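You operate a simulated robot arm through the tools that you are given. There is no shell and no other tool. Be economical: measure what you need, move in short steps, check, and stop when the job is done.

The job below is to be done with a simulated robot arm. You get a single attempt, and the scene is never put back.

TASK
Reset the index disc to the angle on the card.
Fine: loosen the clamp and park the pin in its rest first; pin and clamp the disc again after.

Only the result counts: the job must be done as asked and must still hold three seconds after the hand-in. Knocking over, shifting, dropping, spilling or breaking anything else fails it.

THE ROBOT
A 6-joint arm with a two-finger parallel gripper, fixed in place. Base frame: the origin is at the foot of the arm, x ahead of it, y to its left, z up; the work surface is at about z = 0.002. Lengths are in m, angles in rad, forces in N, time in s.
With the tool pointing down near the work surface it reaches from about 0.14 to 0.58 m from the base axis. Its first joint turns from -1.152 to 1.152 rad. Payload 2.1 kg.
The tool frame sits at the grasp point between the pads (the TCP): z along the fingers, y along the line on which they close. The tips reach 0.03 m beyond it. Largest opening 0.094 m; finger width 0.028, thickness 0.01; the body of the gripper, 0.05 by 0.096 m, starts 0.055 m behind the TCP.
Orientation is that of the tool frame in the base frame, as a unit quaternion [x, y, z, w]. With the fingers straight down and closing along the base's y, the tool's x points along the base's -x, its y along +y and its z along -z.

THE INTERFACE
- The arm moves only by the tool jog_arm. Its argument "plan" is one flat list of numbers, 7 for each row, row after row: the shift along the base's x, y, z in units of 400 mm (1.0 is 400 mm), then the turn, a rotation vector about the base's x, y, z in units of 60 degrees (1.0 is 60 degrees), then the finger opening in m, from 0 to 0.094. In form: [dx, dy, dz, wx, wy, wz, grip, dx, dy, dz, wx, wy, wz, grip, ...]. A call has 1 to 12 rows; each row is the pose to reach, as a shift and turn from the pose commanded when the call began. A call with a number of a shift or a turn outside -1 to 1 is refused whole. Rows are played at 5 a second. More than 0.05 m and 0.15 rad between two rows, or a gripper value outside its range, and nothing of the call is played. Where a pose cannot be reached the arm comes as near as it can. A force on the tool above 40 N (or 10 N above the force at the start of the call, whichever is more), or a blocked arm, ends the call early, and 0.2 s more pass. The fingers move at their own pace (about 0.072 m/s each) and stop on an object; they squeeze with about 44 N. The grip force told is the motor's: it shows also when the fingers shut on nothing. Time passes only in rows, and 0.2 s behind the last, so rows that repeat a pose let the fingers close. The reply holds the time, the measured pose of the TCP, the force on the tool along the base axes, the opening and the grip force, in the units named above and with some noise, with the torque about the TCP (base axes, N m) and any sound that the robot's microphone picked up.
- Cameras (640 x 400 px; columns grow to the right, rows downward): "scene" is fixed at [0.0449, -0.356, 0.5087]; the picture's right is [0.83, -0.55, 0.00], its down [-0.25, -0.37, -0.89] and it looks along [0.49, 0.75, -0.45] (base axes); focal length 279 px, centre (320, 200). "wrist" rides on the gripper at [0.076, 0.014, -0.102] in the tool frame; the picture's right is [-0.18, 0.98, 0.00], its down [-0.75, -0.14, -0.64] and it looks along [-0.63, -0.12, 0.77] (tool axes); focal length 243 px, centre (320, 200). There is no depth. A picture from a camera that has moved, and an enlarged one, comes with that camera's place and axes in the base frame and with its lens. The place of the scene camera against the robot may be out by one fixed shift of up to 0.018 m in any direction.
- snapshot(camera): a new picture of that camera. The clock stands still meanwhile.
- zoom(camera, box): a new picture of the part [left, top, right, bottom] of that camera's present view, enlarged. The clock stands still meanwhile.
- finish_job(): hands the job in; it is judged then, once.

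Go step by step. Nothing tells you positions but the pictures and the camera data: compare them with the known pose of the tool, close in by small moves and look again before you grip or let go. The budget is 120 turns and 64 pictures, counting those below and the enlarged ones. Unless the task says otherwise, let go and move clear before handing in, and close with one line.

The tools are called after "Emit:" as name(argument=value, ...) on one line, values as JSON. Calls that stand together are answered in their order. jog_arm: Moves the arm, as the interface text tells. Its arguments: {"type":"object","properties":{"plan":{"type":"array"}},"required":["plan"]} The other tools are called the same way: snapshot (camera) takes a picture; zoom (camera, box) takes an enlarged picture of a part of a camera's view; finish_job () hands the job in.

At the start:

```text
time: 0.0
position: [0.3175, 0.0431, 0.3624]
orientation: [0.0, 1.0, 0.0, 0.0]
ft_force: [-0.5, -0.7, -0.4]
wrist_torque: [0.01, 0.02, 0.01]
grip_width: 0.0939
gripper_force: 0.0
```

scene: 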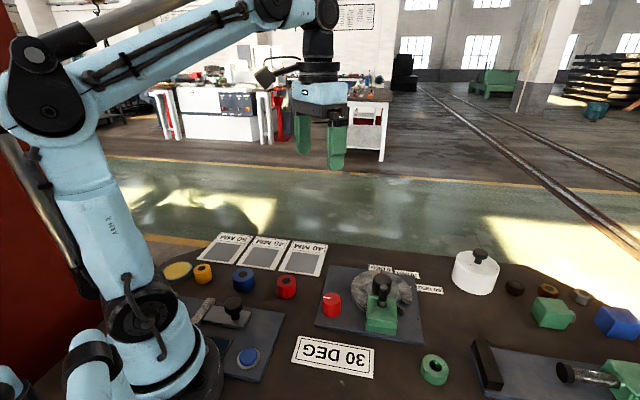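
wrist: 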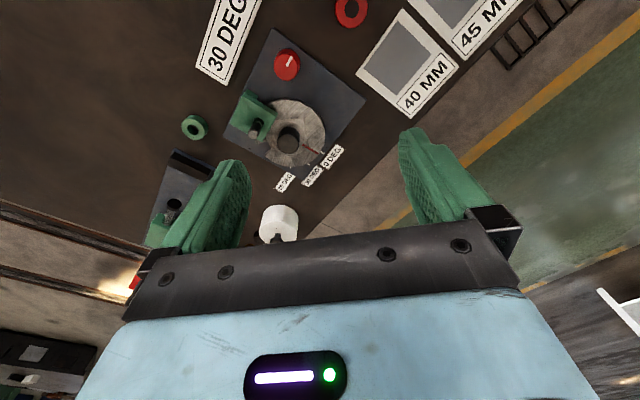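

I see an index disc on a plate with a red knob (clamp?), a green block with a pin, and labels around the disc; the card reads 30 DEG. I zoom in to learn the details.

Emit:
zoom(camera="scene", box=[280, 240, 480, 365])

Emit:
zoom(camera="wrist", box=[200, 10, 400, 210])

```text
3.20 times, centred on (380, 302) of scene
camera zoom: at [0.0449, -0.356, 0.5087], right [0.83, -0.55, 0.0], down [-0.25, -0.37, -0.89], along [0.49, 0.75, -0.45], focal length 892 px, centre (128, -128)
```

zoom: 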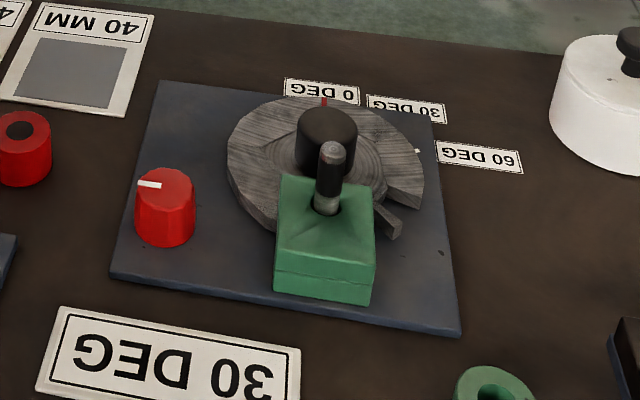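

```text
2.00 times, centred on (300, 110) of wrist
camera zoom: at [0.2395, 0.0574, 0.4649], right [0.18, 0.98, 0.0], down [0.75, -0.14, 0.64], along [0.63, -0.12, -0.77], focal length 485 px, centre (360, 380)
```

zoom: 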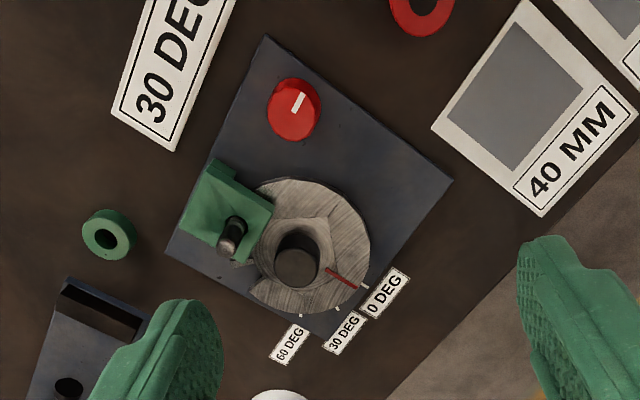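

The disc (knob about x 0.43, y -0.04) stands at 0 DEG and has to go to 30 DEG; pin in the green block near (0.37, -0.07), red knob near (0.31, -0.01). I lower the hand a bit for a closer look.

Emit:
jog_arm(plan=[-0.036, -0.046, -0.07, 0, 0, 0, 0.094, -0.072, -0.092, -0.14, 0, 0, 0, 0.094, -0.108, -0.138, -0.21, 0, 0, 0, 0.094, -0.144, -0.183, -0.281, 0, 0, 0, 0.094, -0.144, -0.183, -0.281, 0, 0, 0, 0.094])

Emit:
zoom(camera="wrist", box=[160, 0, 480, 200])

Emit:
snapshot(camera="scene")

```text
time: 1.2
position: [0.2581, -0.029, 0.2508]
orientation: [0.0, 1.0, 0.0, -0.001]
ft_force: [0.7, -0.4, 0.0]
wrist_torque: [0.0, -0.02, 0.0]
grip_width: 0.0942
gripper_force: 0.0
```

```text
2.00 times, centred on (320, 100) of wrist
camera zoom: at [0.1806, -0.0152, 0.3514], right [0.18, 0.98, 0.0], down [0.75, -0.14, 0.64], along [0.63, -0.12, -0.77], focal length 485 px, centre (320, 400)
```

zoom: 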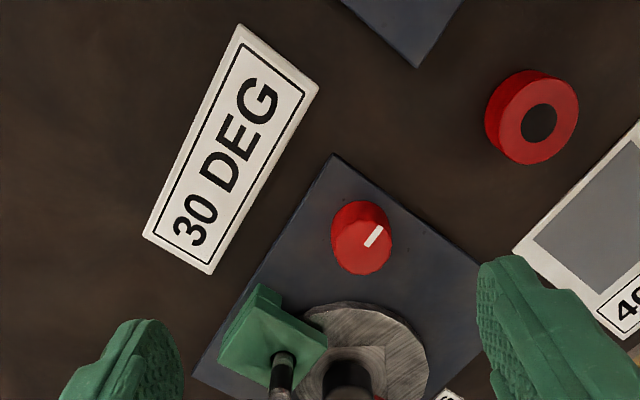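

```text
58 pictures are left
```

scene: 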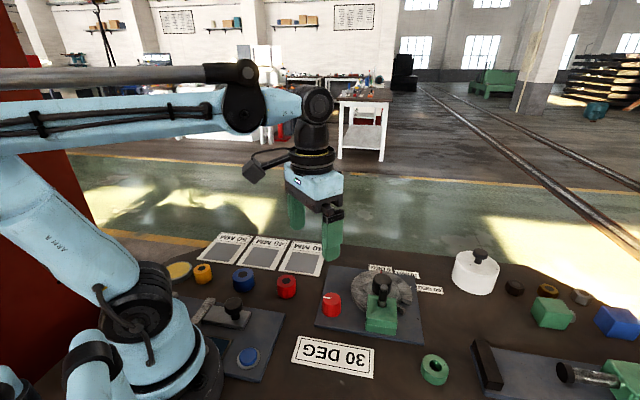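

The disc sits lower in the view; I zoom there.

Emit:
zoom(camera="wrist", box=[240, 120, 400, 220])

Emit:
zoom(camera="scene", box=[340, 258, 440, 338])

```text
4.00 times, centred on (320, 170) of wrist
camera zoom: at [0.1806, -0.0152, 0.3514], right [0.18, 0.98, 0.0], down [0.75, -0.14, 0.64], along [0.63, -0.12, -0.77], focal length 970 px, centre (320, 320)
```

zoom: 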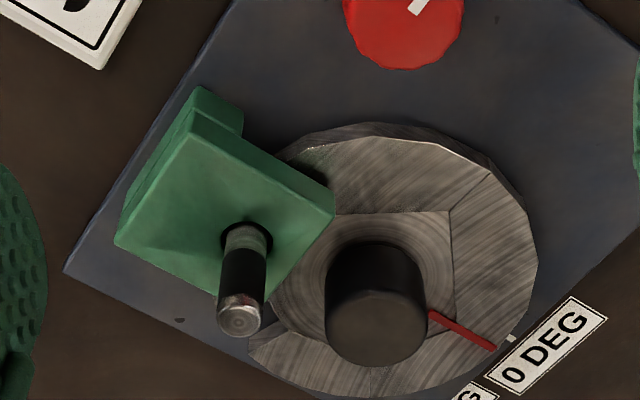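

```text
5.00 times, centred on (390, 298) of scene
camera zoom: at [0.0449, -0.356, 0.5087], right [0.83, -0.55, 0.0], down [-0.25, -0.37, -0.89], along [0.49, 0.75, -0.45], focal length 1393 px, centre (-30, -290)
```

zoom: 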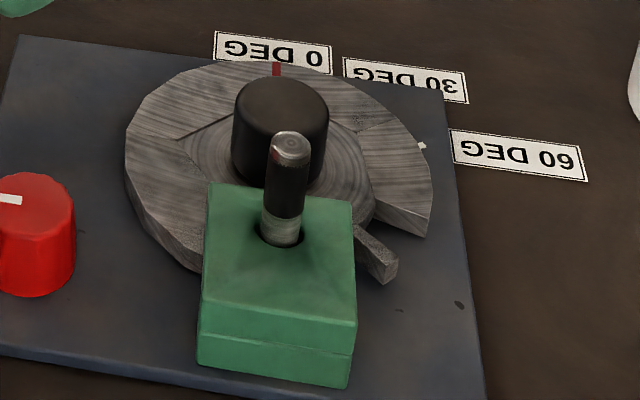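

The pin stands in a bore of the green block. I now look for the pin's rest and other fixtures on the table.

Emit:
zoom(camera="scene", box=[400, 230, 640, 400])

Emit:
zoom(camera="scene", box=[150, 240, 390, 400])

```text
2.35 times, centred on (520, 315) of scene
camera zoom: at [0.0449, -0.356, 0.5087], right [0.83, -0.55, 0.0], down [-0.25, -0.37, -0.89], along [0.49, 0.75, -0.45], focal length 656 px, centre (-151, -71)
```

zoom: 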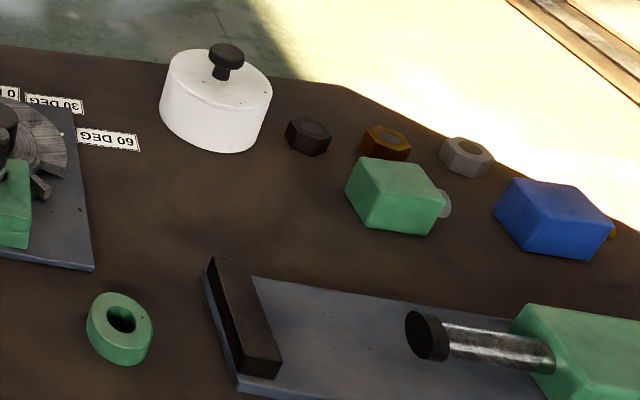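

```text
2.50 times, centred on (270, 320) of scene
camera zoom: at [0.0449, -0.356, 0.5087], right [0.83, -0.55, 0.0], down [-0.25, -0.37, -0.89], along [0.49, 0.75, -0.45], focal length 696 px, centre (445, -100)
```

zoom: 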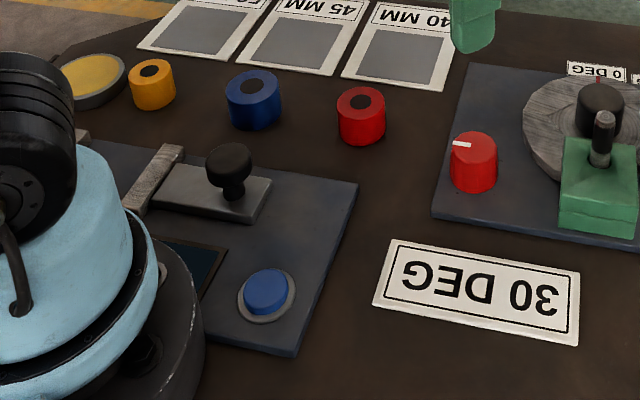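

A green ring of the same colour stands beside the plate, perhaps the pin's rest. I move right for a look into it and at the pin block from that side.

Emit:
jog_arm(plan=[0, -0.11, 0, 0, 0, 0, 0.094, 0, -0.22, 0, 0, 0, 0, 0.094, 0, -0.33, 0, 0, 0, 0, 0.094, 0, -0.33, 0, 0, 0, 0, 0.094])

Emit:
snapshot(camera="wrist")

Emit:
zoom(camera="wrist", box=[240, 120, 480, 270])

```text
time: 2.2
position: [0.2588, -0.1598, 0.2505]
orientation: [0.0, 1.0, 0.001, 0.001]
ft_force: [-0.5, -0.1, 0.4]
wrist_torque: [-0.03, -0.04, -0.01]
grip_width: 0.094
gripper_force: 0.0
```

```text
53 pictures are left
camera wrist: at [0.181, -0.1465, 0.3523], right [0.18, 0.98, 0.0], down [0.75, -0.14, 0.64], along [0.63, -0.12, -0.77], focal length 243 px, centre (320, 200)
```

wrist: 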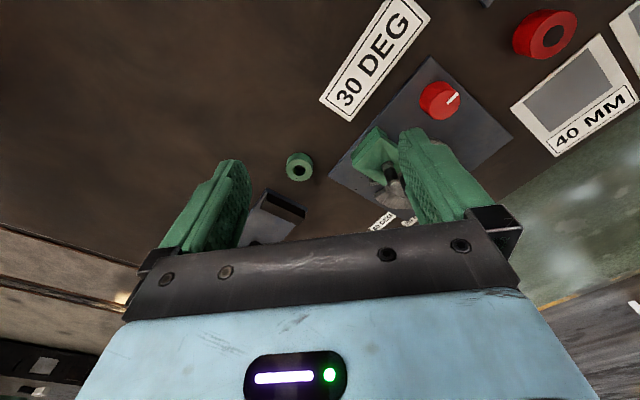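

```text
2.67 times, centred on (360, 195) of wrist
camera zoom: at [0.181, -0.1465, 0.3523], right [0.18, 0.98, 0.0], down [0.75, -0.14, 0.64], along [0.63, -0.12, -0.77], focal length 647 px, centre (213, 213)
```

zoom: 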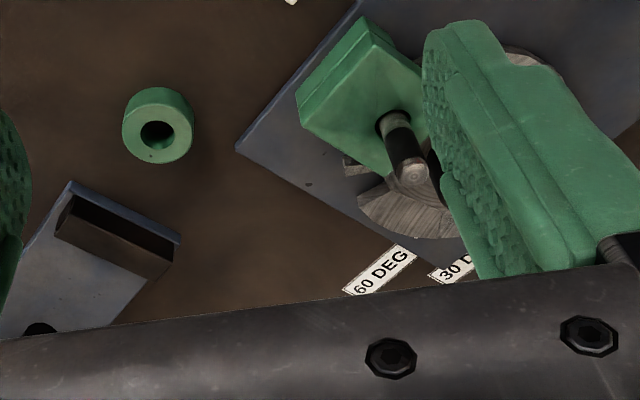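

The green ring (≈0.380, -0.219) matches the pin's size, so I take it as the rest; pin at (0.388, -0.084), clamp knob at (0.315, -0.012). I go above the clamp knob with the hand pre-turned by -45°.

Emit:
jog_arm(plan=[0.0235, 0.0615, -0.05, 0, 0, -0.125, 0.07, 0.047, 0.123, -0.1, 0, 0, -0.25, 0.07, 0.07, 0.185, -0.15, 0, 0, -0.375, 0.07, 0.0935, 0.247, -0.2, 0, 0, -0.5, 0.07, 0.117, 0.308, -0.25, 0, 0, -0.625, 0.07, 0.14, 0.37, -0.3, 0, 0, -0.75, 0.07, 0.14, 0.37, -0.3, 0, 0, -0.75, 0.07])

Emit:
snapshot(camera="wrist")

Emit:
snapshot(camera="scene")

```text
time: 3.8
position: [0.3171, -0.0144, 0.1314]
orientation: [0.382, 0.924, -0.001, 0.0]
ft_force: [-0.7, 0.4, 1.1]
wrist_torque: [-0.02, 0.02, 0.04]
grip_width: 0.0701
gripper_force: 0.1
```

```text
51 pictures are left
camera wrist: at [0.2718, 0.0495, 0.2326], right [0.83, 0.56, 0.0], down [0.43, -0.63, 0.64], along [0.36, -0.53, -0.77], focal length 243 px, centre (320, 200)
```

wrist: 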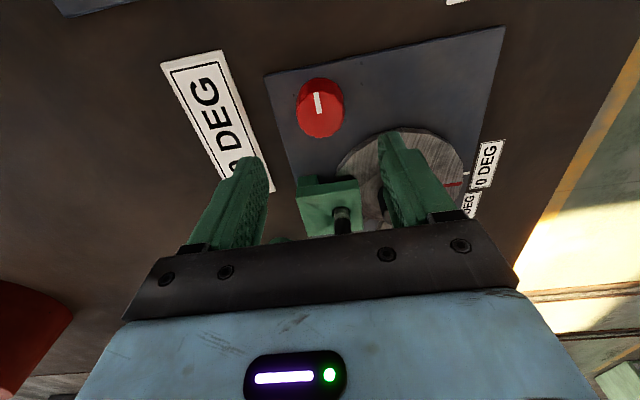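

```text
50 pictures are left
```

scene: 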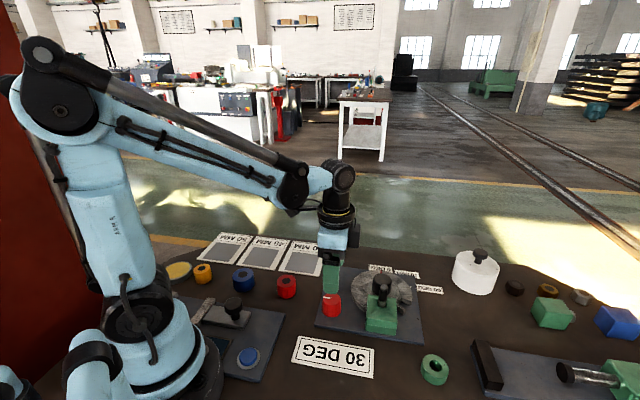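

I zoom in to refine the knob's centre.

Emit:
zoom(camera="wrist", box=[260, 60, 380, 150])

```text
4.44 times, centred on (320, 105) of wrist
camera zoom: at [0.2718, 0.0495, 0.2326], right [0.83, 0.56, 0.0], down [0.43, -0.63, 0.64], along [0.36, -0.53, -0.77], focal length 1078 px, centre (320, 622)
```

zoom: 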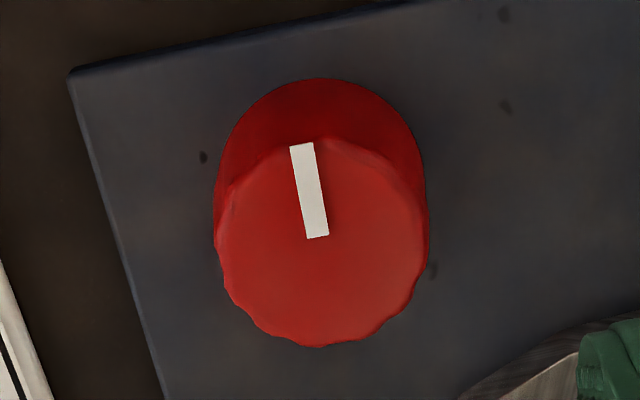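

Knob centre ≈(0.312, -0.009), top ≈0.042, diameter ≈0.037. I descend around it.

Emit:
jog_arm(plan=[-0.0125, 0.0135, -0.05, 0, 0, 0, 0.07, -0.0125, 0.0135, -0.12, 0, 0, 0, 0.07, -0.0125, 0.0135, -0.17, 0, 0, 0, 0.07, -0.0125, 0.0135, -0.213, 0, 0, 0, 0.07, -0.0125, 0.0135, -0.213, 0, 0, 0, 0.07])

Emit:
snapshot(camera="wrist")

```text
time: 5.0
position: [0.311, -0.0089, 0.0439]
orientation: [0.383, 0.924, 0.0, 0.0]
ft_force: [-0.6, 0.7, 0.3]
wrist_torque: [-0.01, 0.01, 0.0]
grip_width: 0.07
gripper_force: 0.1
```

```text
48 pictures are left
camera wrist: at [0.2663, 0.0546, 0.1466], right [0.82, 0.57, 0.0], down [0.43, -0.63, 0.64], along [0.36, -0.53, -0.77], focal length 243 px, centre (320, 200)
```

wrist: 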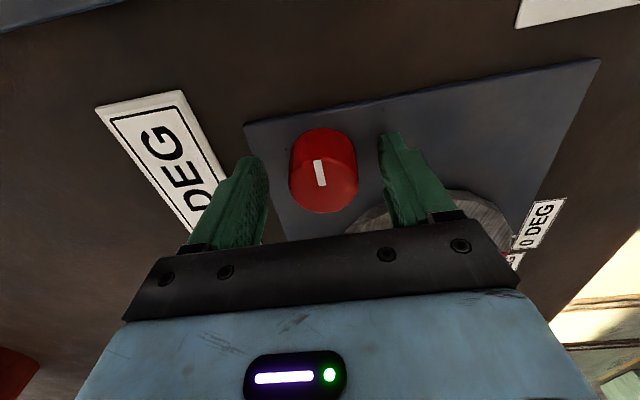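

The knob is between the fingers. I close on it and try a small counter-clockwise turn.

Emit:
jog_arm(plan=[0, 0, 0, 0, 0, 0, 0.03, 0, 0, 0, 0, 0, 0, 0.03, 0, 0, 0, 0, 0, 0, 0.03, 0, 0, 0, 0, 0, 0.1, 0.03, 0, 0, 0, 0, 0, 0.2, 0.03, 0, 0, 0, 0, 0, 0.2, 0.03])

Emit:
zoom(camera="wrist", box=[200, 100, 440, 250])

```text
time: 6.4
position: [0.3118, -0.0085, 0.0438]
orientation: [0.283, 0.959, 0.0, 0.002]
ft_force: [20.3, 6.5, -17.9]
wrist_torque: [0.56, 0.21, 0.06]
grip_width: 0.0403
gripper_force: 45.1
```

```text
2.67 times, centred on (320, 175) of wrist
camera zoom: at [0.2537, 0.0443, 0.1467], right [0.69, 0.73, 0.0], down [0.55, -0.53, 0.64], along [0.47, -0.44, -0.76], focal length 647 px, centre (320, 267)
```

zoom: 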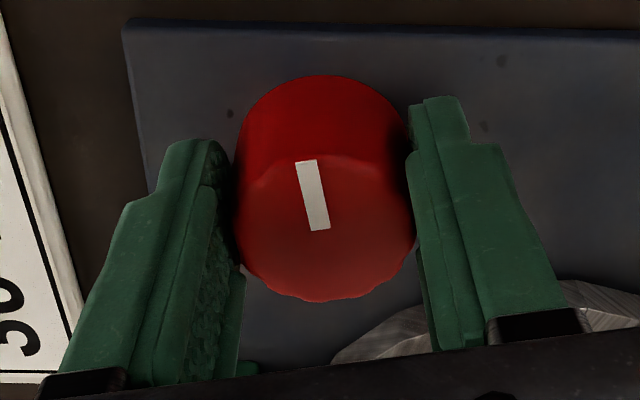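

It turns freely with the hand. I relieve the side force slightly and turn on.

Emit:
jog_arm(plan=[0.003, 0.001, 0, 0, 0, 0.1, 0.03, 0.003, 0.001, 0, 0, 0, 0.2, 0.03, 0.003, 0.001, 0, 0, 0, 0.3, 0.03, 0.003, 0.001, 0, 0, 0, 0.4, 0.03, 0.003, 0.001, 0, 0, 0, 0.4, 0.03])

Emit:
zoom(camera="wrist", box=[200, 100, 440, 250])

```text
time: 7.6
position: [0.3103, -0.0097, 0.0453]
orientation: [0.079, 0.997, -0.004, -0.002]
ft_force: [-9.8, -24.2, 5.3]
wrist_torque: [-0.37, -0.19, -0.07]
grip_width: 0.0406
gripper_force: 45.1
```

```text
2.67 times, centred on (320, 175) of wrist
camera zoom: at [0.2375, 0.0166, 0.1472], right [0.34, 0.94, -0.01], down [0.72, -0.25, 0.64], along [0.6, -0.22, -0.77], focal length 647 px, centre (320, 267)
```

zoom: 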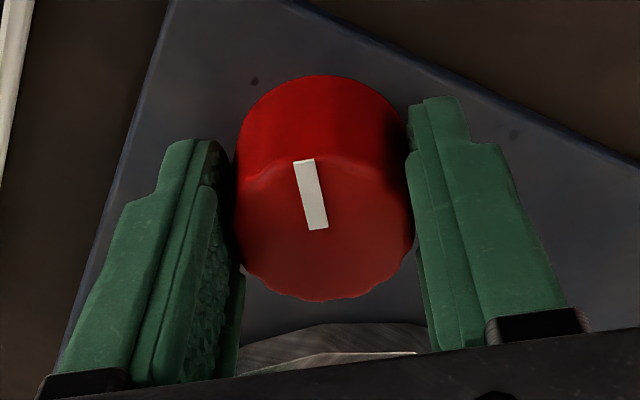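

Turning still works; 36° done. I continue.

Emit:
jog_arm(plan=[-0.001, -0.003, 0, 0, 0, 0.1, 0.03, -0.001, -0.003, 0, 0, 0, 0.2, 0.03, -0.001, -0.003, 0, 0, 0, 0.3, 0.03, -0.001, -0.003, 0, 0, 0, 0.4, 0.03, -0.001, -0.003, 0, 0, 0, 0.5, 0.03, -0.001, -0.003, 0, 0, 0, 0.5, 0.03])

Emit:
zoom(camera="wrist", box=[200, 100, 440, 250])

```text
time: 9.0
position: [0.312, -0.0104, 0.0444]
orientation: [-0.183, 0.983, -0.006, -0.001]
ft_force: [-13.5, -31.4, 0.8]
wrist_torque: [-0.76, -0.06, -0.11]
grip_width: 0.041
gripper_force: 44.9
```

```text
2.67 times, centred on (320, 175) of wrist
camera zoom: at [0.234, -0.0248, 0.1472], right [-0.18, 0.98, -0.01], down [0.75, 0.15, 0.64], along [0.63, 0.11, -0.77], focal length 647 px, centre (320, 267)
```

zoom: 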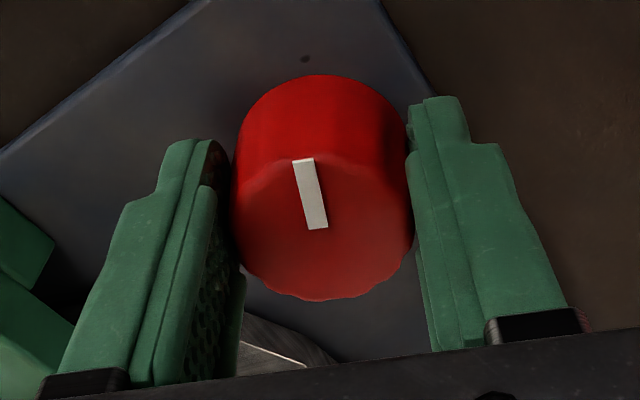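

66° turned, no stop yet. I continue toward 90°.

Emit:
jog_arm(plan=[-0.001, -0.005, 0, 0, 0, 0.1, 0.03, -0.001, -0.005, 0, 0, 0, 0.2, 0.03, -0.001, -0.005, 0, 0, 0, 0.3, 0.03, -0.001, -0.005, 0, 0, 0, 0.4, 0.03, -0.001, -0.005, 0, 0, 0, 0.4, 0.03])

Emit:
zoom(camera="wrist", box=[200, 100, 440, 250])

```text
time: 10.2
position: [0.3124, -0.0123, 0.046]
orientation: [-0.383, 0.924, -0.004, 0.001]
ft_force: [12.7, -26.3, -0.2]
wrist_torque: [0.01, -1.09, -0.32]
grip_width: 0.0407
gripper_force: 45.2
```

```text
2.67 times, centred on (320, 175) of wrist
camera zoom: at [0.2466, -0.0563, 0.1473], right [-0.57, 0.82, -0.01], down [0.63, 0.44, 0.64], along [0.53, 0.36, -0.77], focal length 647 px, centre (320, 267)
```

zoom: 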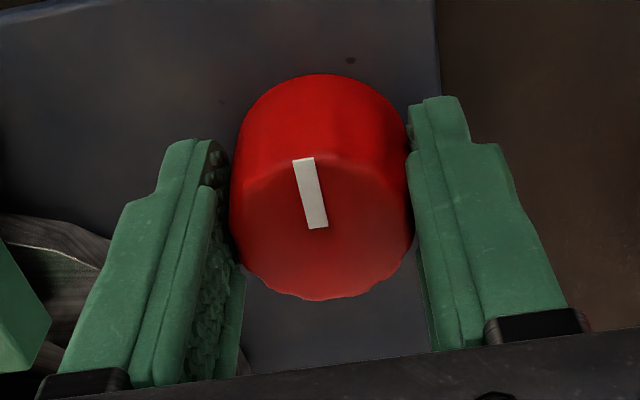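

90° done with torque rising to 0.3 N m, perhaps the stop. I try a few degrees more to confirm.

Emit:
jog_arm(plan=[0, -0.002, 0, 0, 0, 0.08, 0.03, 0, -0.002, 0, 0, 0, 0.16, 0.03, 0, -0.002, 0, 0, 0, 0.16, 0.03])

Emit:
zoom(camera="wrist", box=[200, 100, 440, 250])

```text
time: 11.0
position: [0.3137, -0.0132, 0.0449]
orientation: [-0.459, 0.888, -0.005, 0.001]
ft_force: [18.7, -23.8, 6.7]
wrist_torque: [-0.85, -0.37, -0.3]
grip_width: 0.0401
gripper_force: 45.2
```

```text
2.67 times, centred on (320, 175) of wrist
camera zoom: at [0.2552, -0.0667, 0.1472], right [-0.7, 0.72, -0.01], down [0.55, 0.54, 0.64], along [0.46, 0.44, -0.77], focal length 647 px, centre (320, 267)
```

zoom: 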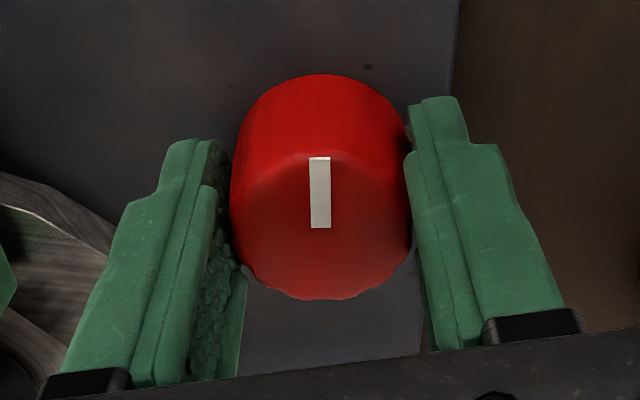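

The knob slipped in the grip at the end, so it's at its stop: loosened. I let go, lift, and unwind the wrist.

Emit:
jog_arm(plan=[0, 0, 0, 0, 0, 0, 0.07, 0, 0, 0, 0, 0, 0, 0.07, 0, 0, 0.08, 0, 0, 0, 0.07, 0, 0, 0.16, 0, 0, 0, 0.07, 0, 0, 0.25, 0, 0, -0.13, 0.07, 0, 0, 0.25, 0, 0, -0.26, 0.07, 0, 0, 0.25, 0, 0, -0.39, 0.07, 0, 0, 0.25, 0, 0, -0.52, 0.07, 0, 0, 0.25, 0, 0, -0.65, 0.07, 0, 0, 0.25, 0, 0, -0.78, 0.07, 0, 0, 0.25, 0, 0, -0.91, 0.07, 0, 0, 0.25, 0, 0, -0.91, 0.07])

Emit:
zoom(camera="wrist", box=[160, 40, 480, 240])

```text
time: 13.6
position: [0.3112, -0.0123, 0.1457]
orientation: [0.0, 1.0, 0.0, 0.0]
ft_force: [0.5, 0.1, 0.4]
wrist_torque: [-0.02, -0.02, 0.0]
grip_width: 0.0701
gripper_force: 0.2
```

```text
2.00 times, centred on (320, 140) of wrist
camera zoom: at [0.2337, 0.0018, 0.2475], right [0.19, 0.98, 0.0], down [0.75, -0.14, 0.64], along [0.63, -0.12, -0.77], focal length 485 px, centre (320, 320)
```

zoom: 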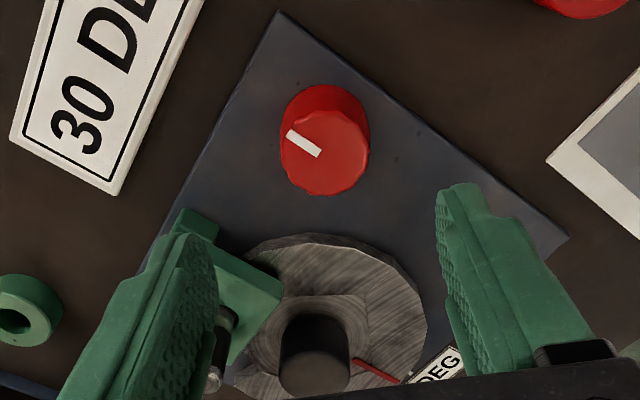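

The clamp mark turned 90° from its first place. Next I go above the pin and check alignment.

Emit:
jog_arm(plan=[0.064, -0.06, 0, 0, 0, 0, 0.06, 0.128, -0.12, 0, 0, 0, 0, 0.06, 0.192, -0.179, 0, 0, 0, 0, 0.06, 0.192, -0.179, 0, 0, 0, 0, 0.06])

Emit:
zoom(camera="wrist", box=[200, 80, 440, 230])

Emit:
zoom(camera="scene", box=[300, 200, 460, 340])

```text
time: 14.6
position: [0.3897, -0.0837, 0.1461]
orientation: [-0.001, 1.0, 0.0, -0.001]
ft_force: [0.0, 0.3, 0.0]
wrist_torque: [0.02, 0.0, 0.03]
grip_width: 0.0598
gripper_force: 0.1
```

```text
2.67 times, centred on (320, 155) of wrist
camera zoom: at [0.3118, -0.0698, 0.2474], right [0.18, 0.98, 0.0], down [0.75, -0.14, 0.64], along [0.63, -0.12, -0.77], focal length 647 px, centre (320, 320)
```

zoom: 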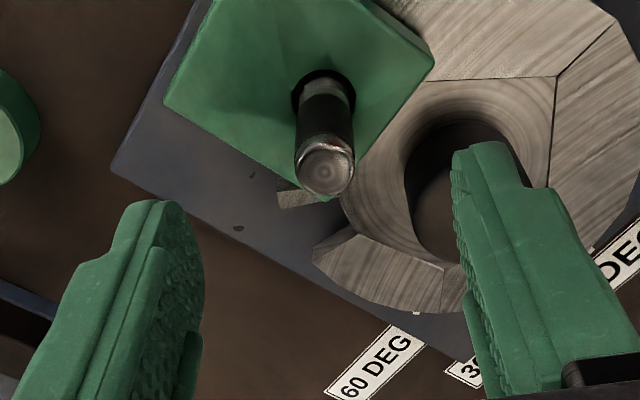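

```text
2.86 times, centred on (380, 270) of scene
camera zoom: at [0.0449, -0.3561, 0.5087], right [0.83, -0.55, 0.0], down [-0.25, -0.37, -0.89], along [0.49, 0.75, -0.45], focal length 796 px, centre (149, 0)
```

zoom: 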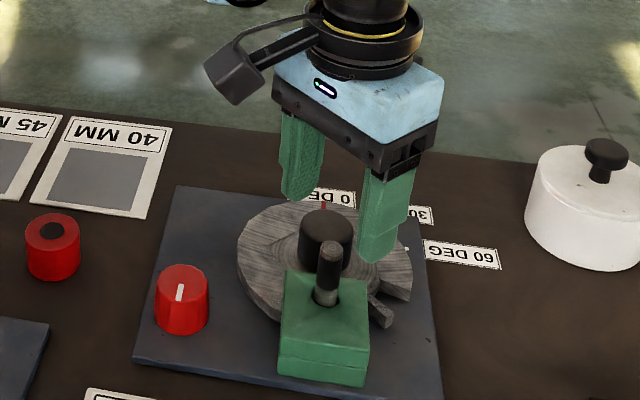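

Pin is well centred between the fingers, axis ≈(0.387, -0.083). I descend to grasp its handle with tips just above the block.

Emit:
jog_arm(plan=[-0.001, 0, -0.06, 0, 0, 0, 0.06, -0.001, 0, -0.12, 0, 0, 0, 0.06, -0.001, 0, -0.16, 0, 0, 0, 0.06, -0.001, 0, -0.16, 0, 0, 0, 0.06])

Emit:
zoom(camera="wrist", box=[200, 100, 440, 250])

Emit:
zoom(camera="scene", box=[320, 230, 440, 340])

```text
time: 15.6
position: [0.3883, -0.0833, 0.0815]
orientation: [0.0, 1.0, 0.0, 0.0]
ft_force: [-0.3, -0.2, 0.5]
wrist_torque: [-0.01, 0.0, 0.0]
grip_width: 0.0602
gripper_force: 0.1
```

```text
2.67 times, centred on (320, 175) of wrist
camera zoom: at [0.3105, -0.0695, 0.1834], right [0.18, 0.98, 0.0], down [0.75, -0.14, 0.64], along [0.63, -0.12, -0.77], focal length 647 px, centre (320, 267)
```

zoom: 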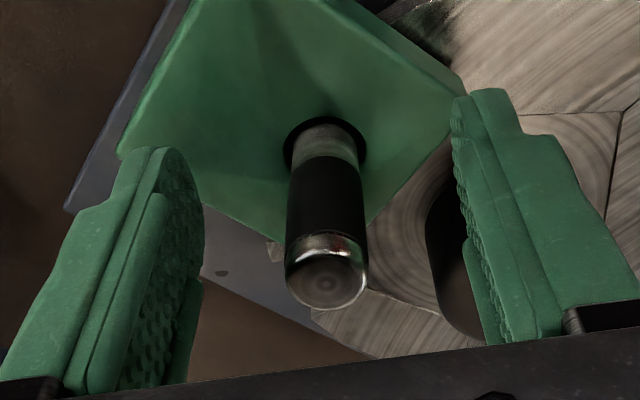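

```text
3.64 times, centred on (380, 285) of scene
camera zoom: at [0.0449, -0.356, 0.5087], right [0.83, -0.55, 0.0], down [-0.25, -0.37, -0.89], along [0.49, 0.75, -0.45], focal length 1013 px, centre (102, -109)
```

zoom: 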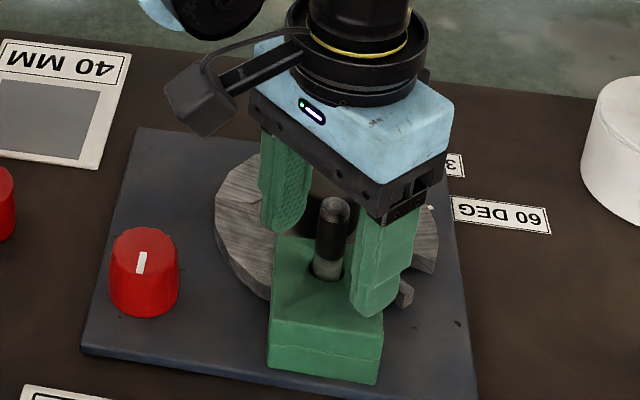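

Good alignment. I close on the pin and lift a little first.

Emit:
jog_arm(plan=[0, 0, 0, 0, 0, 0, 0.005, 0, 0, 0, 0, 0, 0, 0.005, 0, 0, 0, 0, 0, 0, 0.005, 0, 0, 0, 0, 0, 0, 0.005, 0, 0, 0.03, 0, 0, 0, 0.005, 0, 0, 0.06, 0, 0, 0, 0.005, 0, 0, 0.06, 0, 0, 0, 0.005])

Emit:
zoom(camera="scene", box=[320, 230, 440, 340])

```text
time: 17.2
position: [0.3876, -0.0833, 0.1069]
orientation: [0.001, 1.0, 0.0, 0.0]
ft_force: [0.0, -0.4, -1.2]
wrist_torque: [0.01, 0.03, 0.0]
grip_width: 0.0146
gripper_force: 44.0
```

```text
3.64 times, centred on (380, 285) of scene
camera zoom: at [0.0449, -0.356, 0.5087], right [0.83, -0.55, 0.0], down [-0.25, -0.37, -0.89], along [0.49, 0.75, -0.45], focal length 1013 px, centre (102, -109)
```

zoom: 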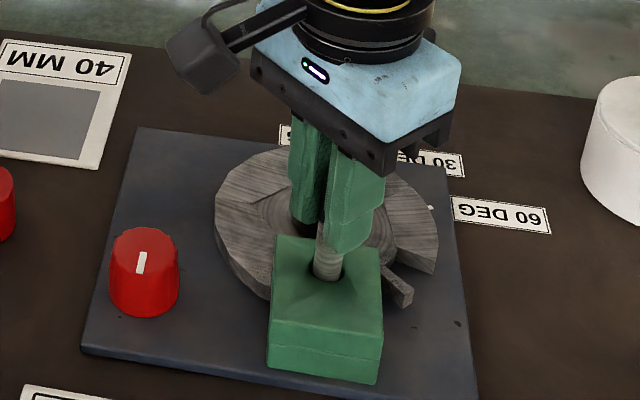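

The pin lifts freely. I raise it out to z ≈0.19.

Emit:
jog_arm(plan=[0, 0, 0.07, 0, 0, 0, 0.005, 0, 0, 0.14, 0, 0, 0, 0.005, 0, 0, 0.21, 0, 0, 0, 0.005, 0, 0, 0.21, 0, 0, 0, 0.005])

Emit:
zoom(camera="scene", box=[300, 190, 480, 390])

Emit:
zoom(camera="wrist", box=[160, 40, 480, 240])

```text
time: 18.2
position: [0.3895, -0.0835, 0.1905]
orientation: [0.0, 1.0, 0.0, 0.0]
ft_force: [-0.4, -0.3, -2.3]
wrist_torque: [0.0, 0.01, 0.05]
grip_width: 0.0149
gripper_force: 43.9
```

```text
2.00 times, centred on (390, 290) of scene
camera zoom: at [0.0449, -0.356, 0.5087], right [0.83, -0.55, 0.0], down [-0.25, -0.37, -0.89], along [0.49, 0.75, -0.45], focal length 557 px, centre (180, 20)
```

zoom: 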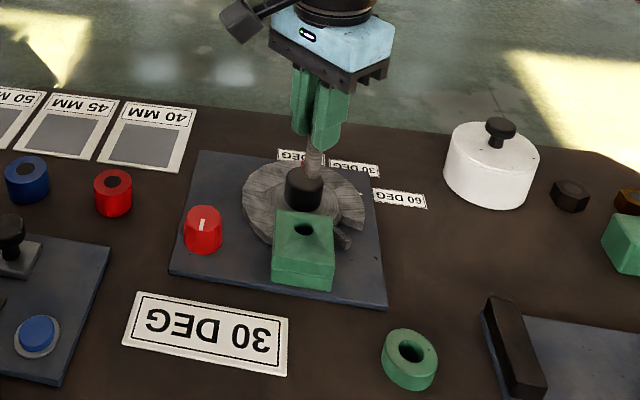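

```text
2.00 times, centred on (320, 140) of wrist
camera zoom: at [0.3118, -0.0682, 0.2926], right [0.18, 0.98, 0.0], down [0.75, -0.14, 0.64], along [0.63, -0.12, -0.77], focal length 485 px, centre (320, 320)
```

zoom: 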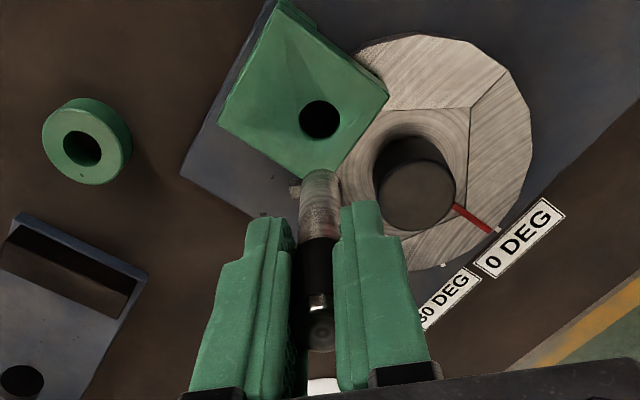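

The ring with its hole at ≈(0.388, -0.221) is clearly a socket for the pin; pin bottom is ≈73 mm below the TCP. I carry it over the ring.

Emit:
jog_arm(plan=[0, -0.115, 0, 0, 0, 0, 0.005, 0, -0.23, 0, 0, 0, 0, 0.005, 0, -0.344, 0, 0, 0, 0, 0.005, 0, -0.344, -0.09, 0, 0, 0, 0.005, 0, -0.344, -0.18, 0, 0, 0, 0.005, 0, -0.344, -0.18, 0, 0, 0, 0.005])

Emit:
zoom(camera="wrist", box=[200, 40, 440, 190])

Emit:
zoom(camera="scene", box=[370, 260, 490, 400])

```text
time: 19.6
position: [0.3877, -0.2204, 0.1171]
orientation: [0.0, 1.0, 0.0, 0.0]
ft_force: [-0.4, -0.7, -0.6]
wrist_torque: [0.04, 0.01, 0.02]
grip_width: 0.015
gripper_force: 44.0
```

```text
2.67 times, centred on (320, 115) of wrist
camera zoom: at [0.3103, -0.2055, 0.2185], right [0.18, 0.98, 0.0], down [0.75, -0.14, 0.64], along [0.63, -0.12, -0.77], focal length 647 px, centre (320, 427)
```

zoom: 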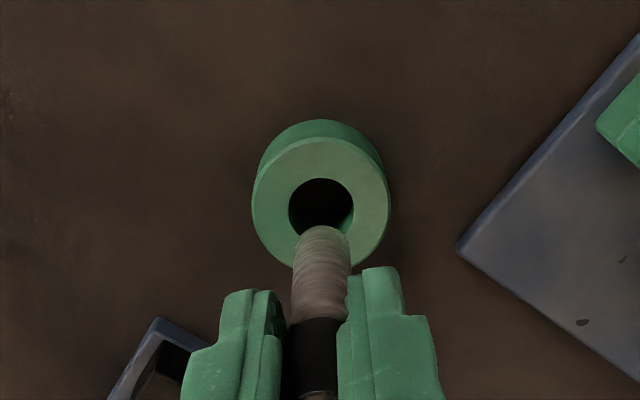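

```text
2.86 times, centred on (430, 330) of scene
camera zoom: at [0.0449, -0.356, 0.5087], right [0.83, -0.55, 0.0], down [-0.25, -0.37, -0.89], along [0.49, 0.75, -0.45], focal length 796 px, centre (6, -171)
```

zoom: 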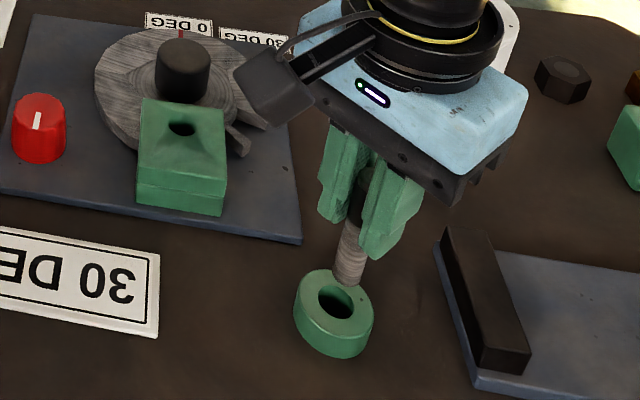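

Column alignment is good; along x the hole is about 3 mm nearer. I correct and lower until the pin's end is just above the ring.

Emit:
jog_arm(plan=[-0.0075, 0.002, -0.02, 0, 0, 0, 0.005, -0.0075, 0.002, -0.045, 0, 0, 0, 0.005, -0.0075, 0.002, -0.045, 0, 0, 0, 0.005])

Emit:
zoom(camera="wrist", box=[250, 60, 390, 150])

Emit:
zoom(camera="scene", box=[400, 330, 480, 390])

```text
time: 20.4
position: [0.3848, -0.218, 0.0994]
orientation: [0.0, 1.0, 0.0, 0.0]
ft_force: [0.5, -0.4, -1.6]
wrist_torque: [-0.03, -0.04, 0.0]
grip_width: 0.0151
gripper_force: 43.9
```

```text
4.44 times, centred on (320, 105) of wrist
camera zoom: at [0.3074, -0.2052, 0.2009], right [0.18, 0.98, 0.0], down [0.75, -0.14, 0.64], along [0.63, -0.12, -0.77], focal length 1078 px, centre (320, 622)
```

zoom: 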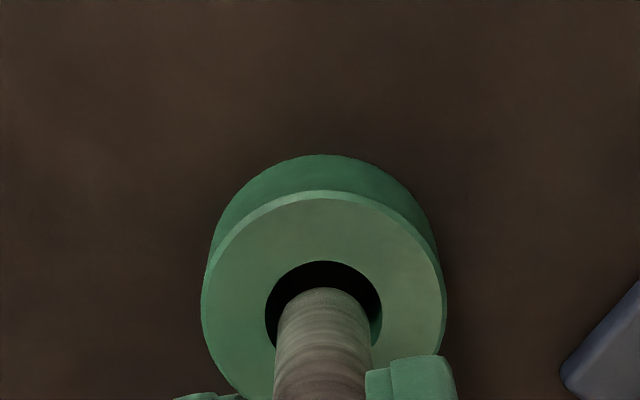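

```text
6.67 times, centred on (440, 360) of scene
camera zoom: at [0.0449, -0.356, 0.5087], right [0.83, -0.55, 0.0], down [-0.25, -0.37, -0.89], along [0.49, 0.75, -0.45], focal length 1857 px, centre (-480, -867)
```

zoom: 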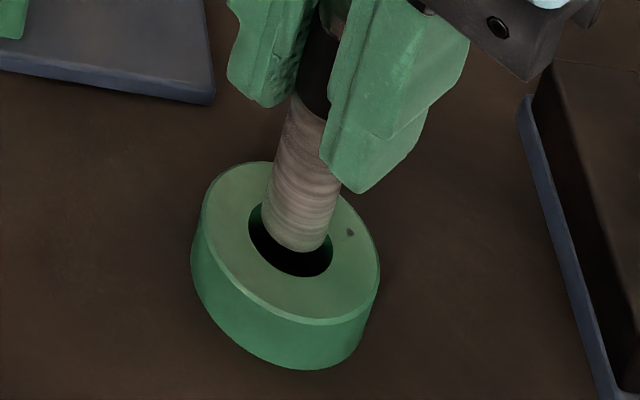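

Pin end is over the hole within about 1 mm. I nudge and lower gently, watching the force.

Emit:
jog_arm(plan=[-0.003, 0.001, -0.01, 0, 0, 0, 0.005, -0.003, 0.001, -0.02, 0, 0, 0, 0.005, -0.003, 0.001, -0.03, 0, 0, 0, 0.005, -0.003, 0.001, -0.03, 0, 0, 0, 0.005])

Emit:
zoom(camera="scene", box=[400, 330, 480, 390])

```text
time: 21.4
position: [0.3828, -0.2195, 0.0865]
orientation: [0.0, 1.0, 0.0, -0.001]
ft_force: [0.4, 0.4, -1.5]
wrist_torque: [0.0, 0.0, 0.0]
grip_width: 0.0148
gripper_force: 43.6
```

```text
6.67 times, centred on (440, 360) of scene
camera zoom: at [0.0449, -0.356, 0.5087], right [0.83, -0.55, 0.0], down [-0.25, -0.37, -0.89], along [0.49, 0.75, -0.45], focal length 1857 px, centre (-480, -867)
```

zoom: 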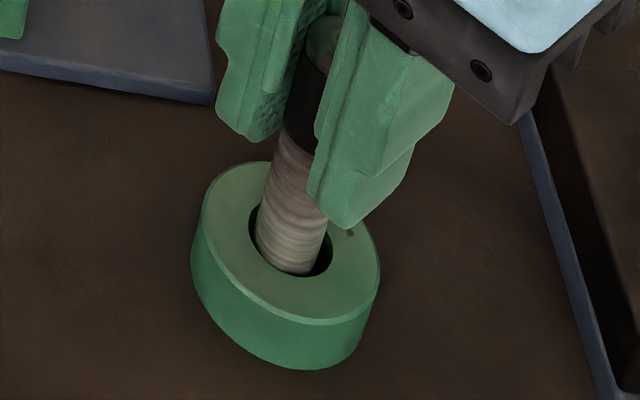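

The pin is in the hole with no contact. I lower further to the bottom.

Emit:
jog_arm(plan=[0.001, 0, -0.008, 0, 0, 0, 0.005, 0.001, 0, -0.016, 0, 0, 0, 0.005, 0.001, 0, -0.022, 0, 0, 0, 0.005, 0.001, 0, -0.022, 0, 0, 0, 0.005])

Emit:
zoom(camera="scene", box=[400, 330, 480, 390])

```text
time: 22.4
position: [0.3828, -0.2197, 0.0785]
orientation: [0.0, 1.0, 0.0, 0.0]
ft_force: [0.0, -0.4, -1.5]
wrist_torque: [-0.02, -0.01, 0.0]
grip_width: 0.0152
gripper_force: 43.8
```

```text
6.67 times, centred on (440, 360) of scene
camera zoom: at [0.0449, -0.356, 0.5087], right [0.83, -0.55, 0.0], down [-0.25, -0.37, -0.89], along [0.49, 0.75, -0.45], focal length 1857 px, centre (-480, -867)
```

zoom: 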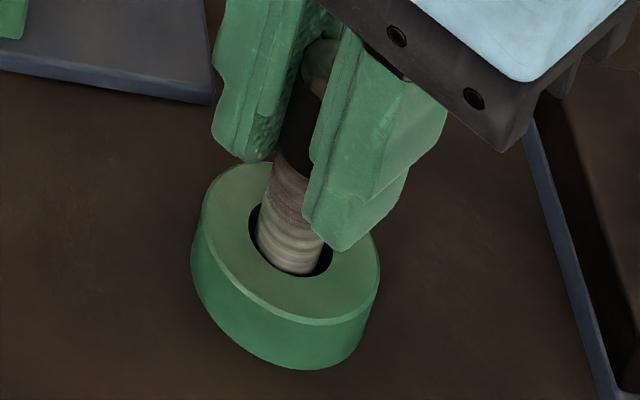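

Still no contact; going on in small steps.

Emit:
jog_arm(plan=[0, 0, -0.005, 0, 0, 0, 0.005, 0, 0, -0.01, 0, 0, 0, 0.005, 0, 0, -0.013, 0, 0, 0, 0.005, 0, 0, -0.013, 0, 0, 0, 0.005])

```text
time: 23.4
position: [0.3835, -0.2189, 0.0746]
orientation: [0.0, 1.0, 0.0, 0.001]
ft_force: [-2.1, 0.4, 14.7]
wrist_torque: [-0.01, -0.02, -0.01]
grip_width: 0.0151
gripper_force: 43.8
```

Bottom reached (14.7 N). I release and lift off.

Emit:
jog_arm(plan=[0, 0, 0.003, 0, 0, 0, 0.005, 0, 0, 0.003, 0, 0, 0, 0.05, 0, 0, 0.003, 0, 0, 0, 0.05, 0, 0, 0.003, 0, 0, 0, 0.05, 0, 0, 0.1, 0, 0, 0, 0.05, 0, 0, 0.2, 0, 0, 0, 0.06, 0, 0, 0.3, 0, 0, 0, 0.06, 0, 0, 0.3, 0, 0, 0, 0.06])

Emit:
snapshot(camera="scene")

Emit:
zoom(camera="wrist", box=[200, 60, 440, 210])

```text
time: 25.2
position: [0.3822, -0.2198, 0.1927]
orientation: [0.0, 1.0, 0.0, 0.001]
ft_force: [-0.7, 0.4, 0.1]
wrist_torque: [-0.01, 0.0, 0.02]
grip_width: 0.06
gripper_force: 0.1
```

```text
28 pictures are left
```

scene: 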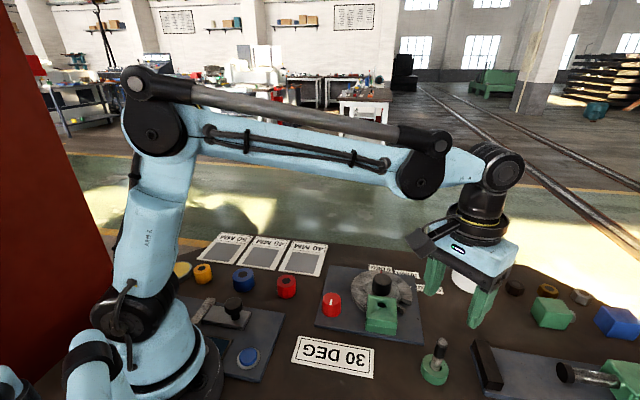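

```text
2.67 times, centred on (320, 135) of wrist
camera zoom: at [0.3055, -0.2052, 0.2951], right [0.18, 0.98, 0.0], down [0.75, -0.14, 0.64], along [0.63, -0.12, -0.77], focal length 647 px, centre (320, 373)
```

zoom: 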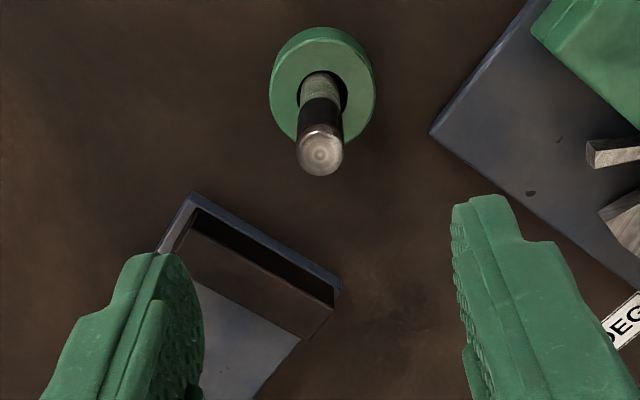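

The pin stands in its rest. Now I go above the disc's central knob with the hand turned +45° so the fingers clear the block.

Emit:
jog_arm(plan=[0.023, 0.075, -0.018, 0, 0, 0.125, 0.07, 0.046, 0.15, -0.036, 0, 0, 0.25, 0.07, 0.069, 0.225, -0.054, 0, 0, 0.375, 0.07, 0.092, 0.3, -0.072, 0, 0, 0.5, 0.07, 0.115, 0.375, -0.09, 0, 0, 0.625, 0.07, 0.137, 0.45, -0.107, 0, 0, 0.75, 0.07, 0.137, 0.45, -0.107, 0, 0, 0.75, 0.07])

Emit:
zoom(camera="wrist", box=[200, 40, 440, 190])

```text
time: 26.8
position: [0.4388, -0.0388, 0.151]
orientation: [-0.383, 0.924, 0.0, 0.0]
ft_force: [-0.1, -0.1, -0.1]
wrist_torque: [-0.03, -0.01, -0.04]
grip_width: 0.0698
gripper_force: 0.0
```

```text
2.67 times, centred on (320, 115) of wrist
camera zoom: at [0.3744, -0.0838, 0.2525], right [-0.57, 0.82, 0.0], down [0.63, 0.43, 0.64], along [0.53, 0.36, -0.77], focal length 647 px, centre (320, 427)
```

zoom: 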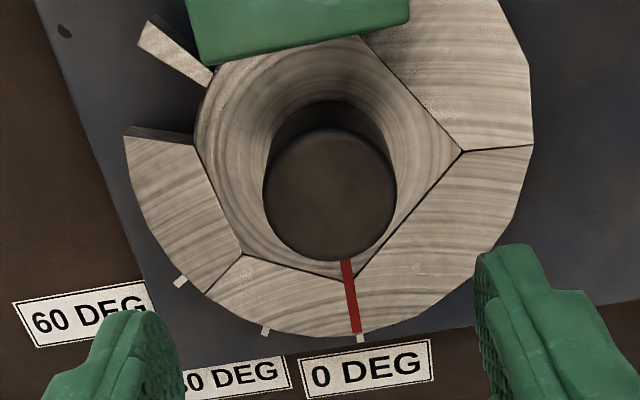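

Knob centre ≈(0.435, -0.040), radius 21 mm, top ≈0.049. I lower the fingers around it.

Emit:
jog_arm(plan=[-0.005, 0, -0.08, 0, 0, 0, 0.07, -0.005, 0, -0.16, 0, 0, 0, 0.07, -0.005, 0, -0.233, 0, 0, 0, 0.07, -0.005, 0, -0.233, 0, 0, 0, 0.07])

Emit:
zoom(camera="wrist", box=[200, 80, 440, 230])

Emit:
zoom(camera="scene", box=[320, 230, 440, 340])

```text
time: 27.8
position: [0.4363, -0.04, 0.0574]
orientation: [-0.382, 0.924, -0.001, 0.0]
ft_force: [0.3, 0.8, 0.2]
wrist_torque: [0.02, 0.02, -0.02]
grip_width: 0.0701
gripper_force: 0.1
```

```text
2.67 times, centred on (320, 155) of wrist
camera zoom: at [0.3715, -0.0833, 0.1588], right [-0.57, 0.82, 0.0], down [0.63, 0.43, 0.64], along [0.53, 0.36, -0.77], focal length 647 px, centre (320, 320)
```

zoom: 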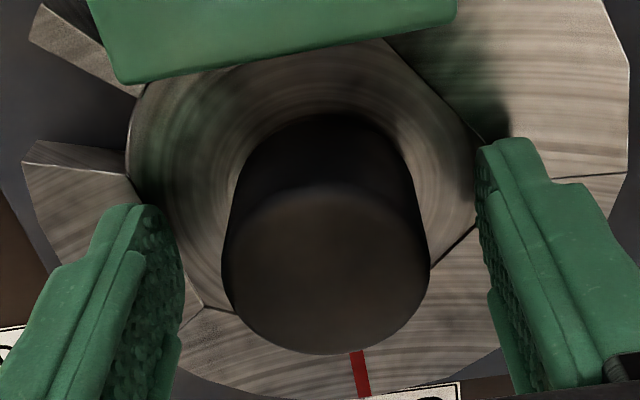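

```text
3.64 times, centred on (380, 285) of scene
camera zoom: at [0.0449, -0.356, 0.5087], right [0.83, -0.55, 0.0], down [-0.25, -0.37, -0.89], along [0.49, 0.75, -0.45], focal length 1013 px, centre (102, -109)
```

zoom: 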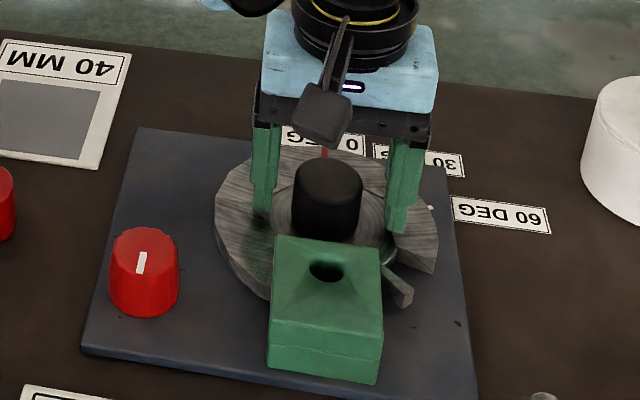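

The knob is nicely between the fingers. I grip it and turn -15° (clockwise from above) first.

Emit:
jog_arm(plan=[0, 0, 0, 0, 0, 0, 0.03, 0, 0, 0, 0, 0, 0, 0.03, 0, 0, 0, 0, 0, 0, 0.03, 0, 0, 0, 0, 0, -0.08, 0.03, 0, 0, 0, 0, 0, -0.16, 0.03, 0, 0, 0, 0, 0, -0.25, 0.03, 0, 0, 0, 0, 0, -0.25, 0.03])

Emit:
zoom(camera="wrist", box=[200, 80, 440, 230])

```text
time: 29.4
position: [0.4359, -0.0386, 0.0564]
orientation: [-0.26, 0.966, 0.002, -0.001]
ft_force: [-22.1, 21.1, -8.7]
wrist_torque: [-0.5, -0.9, -0.06]
grip_width: 0.0418
gripper_force: 45.1
```

```text
2.67 times, centred on (320, 155) of wrist
camera zoom: at [0.3618, -0.0649, 0.1591], right [-0.33, 0.94, 0.0], down [0.72, 0.25, 0.64], along [0.6, 0.22, -0.77], focal length 647 px, centre (320, 320)
```

zoom: 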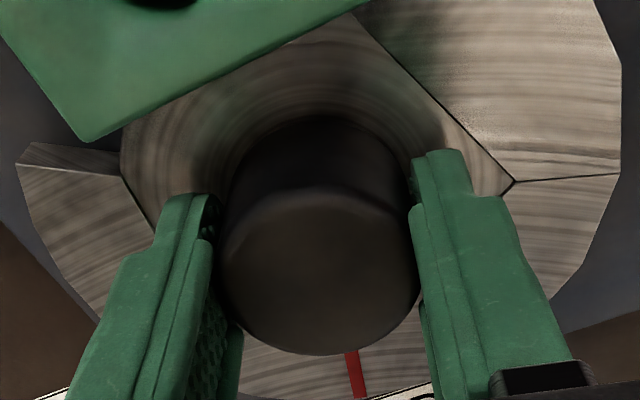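

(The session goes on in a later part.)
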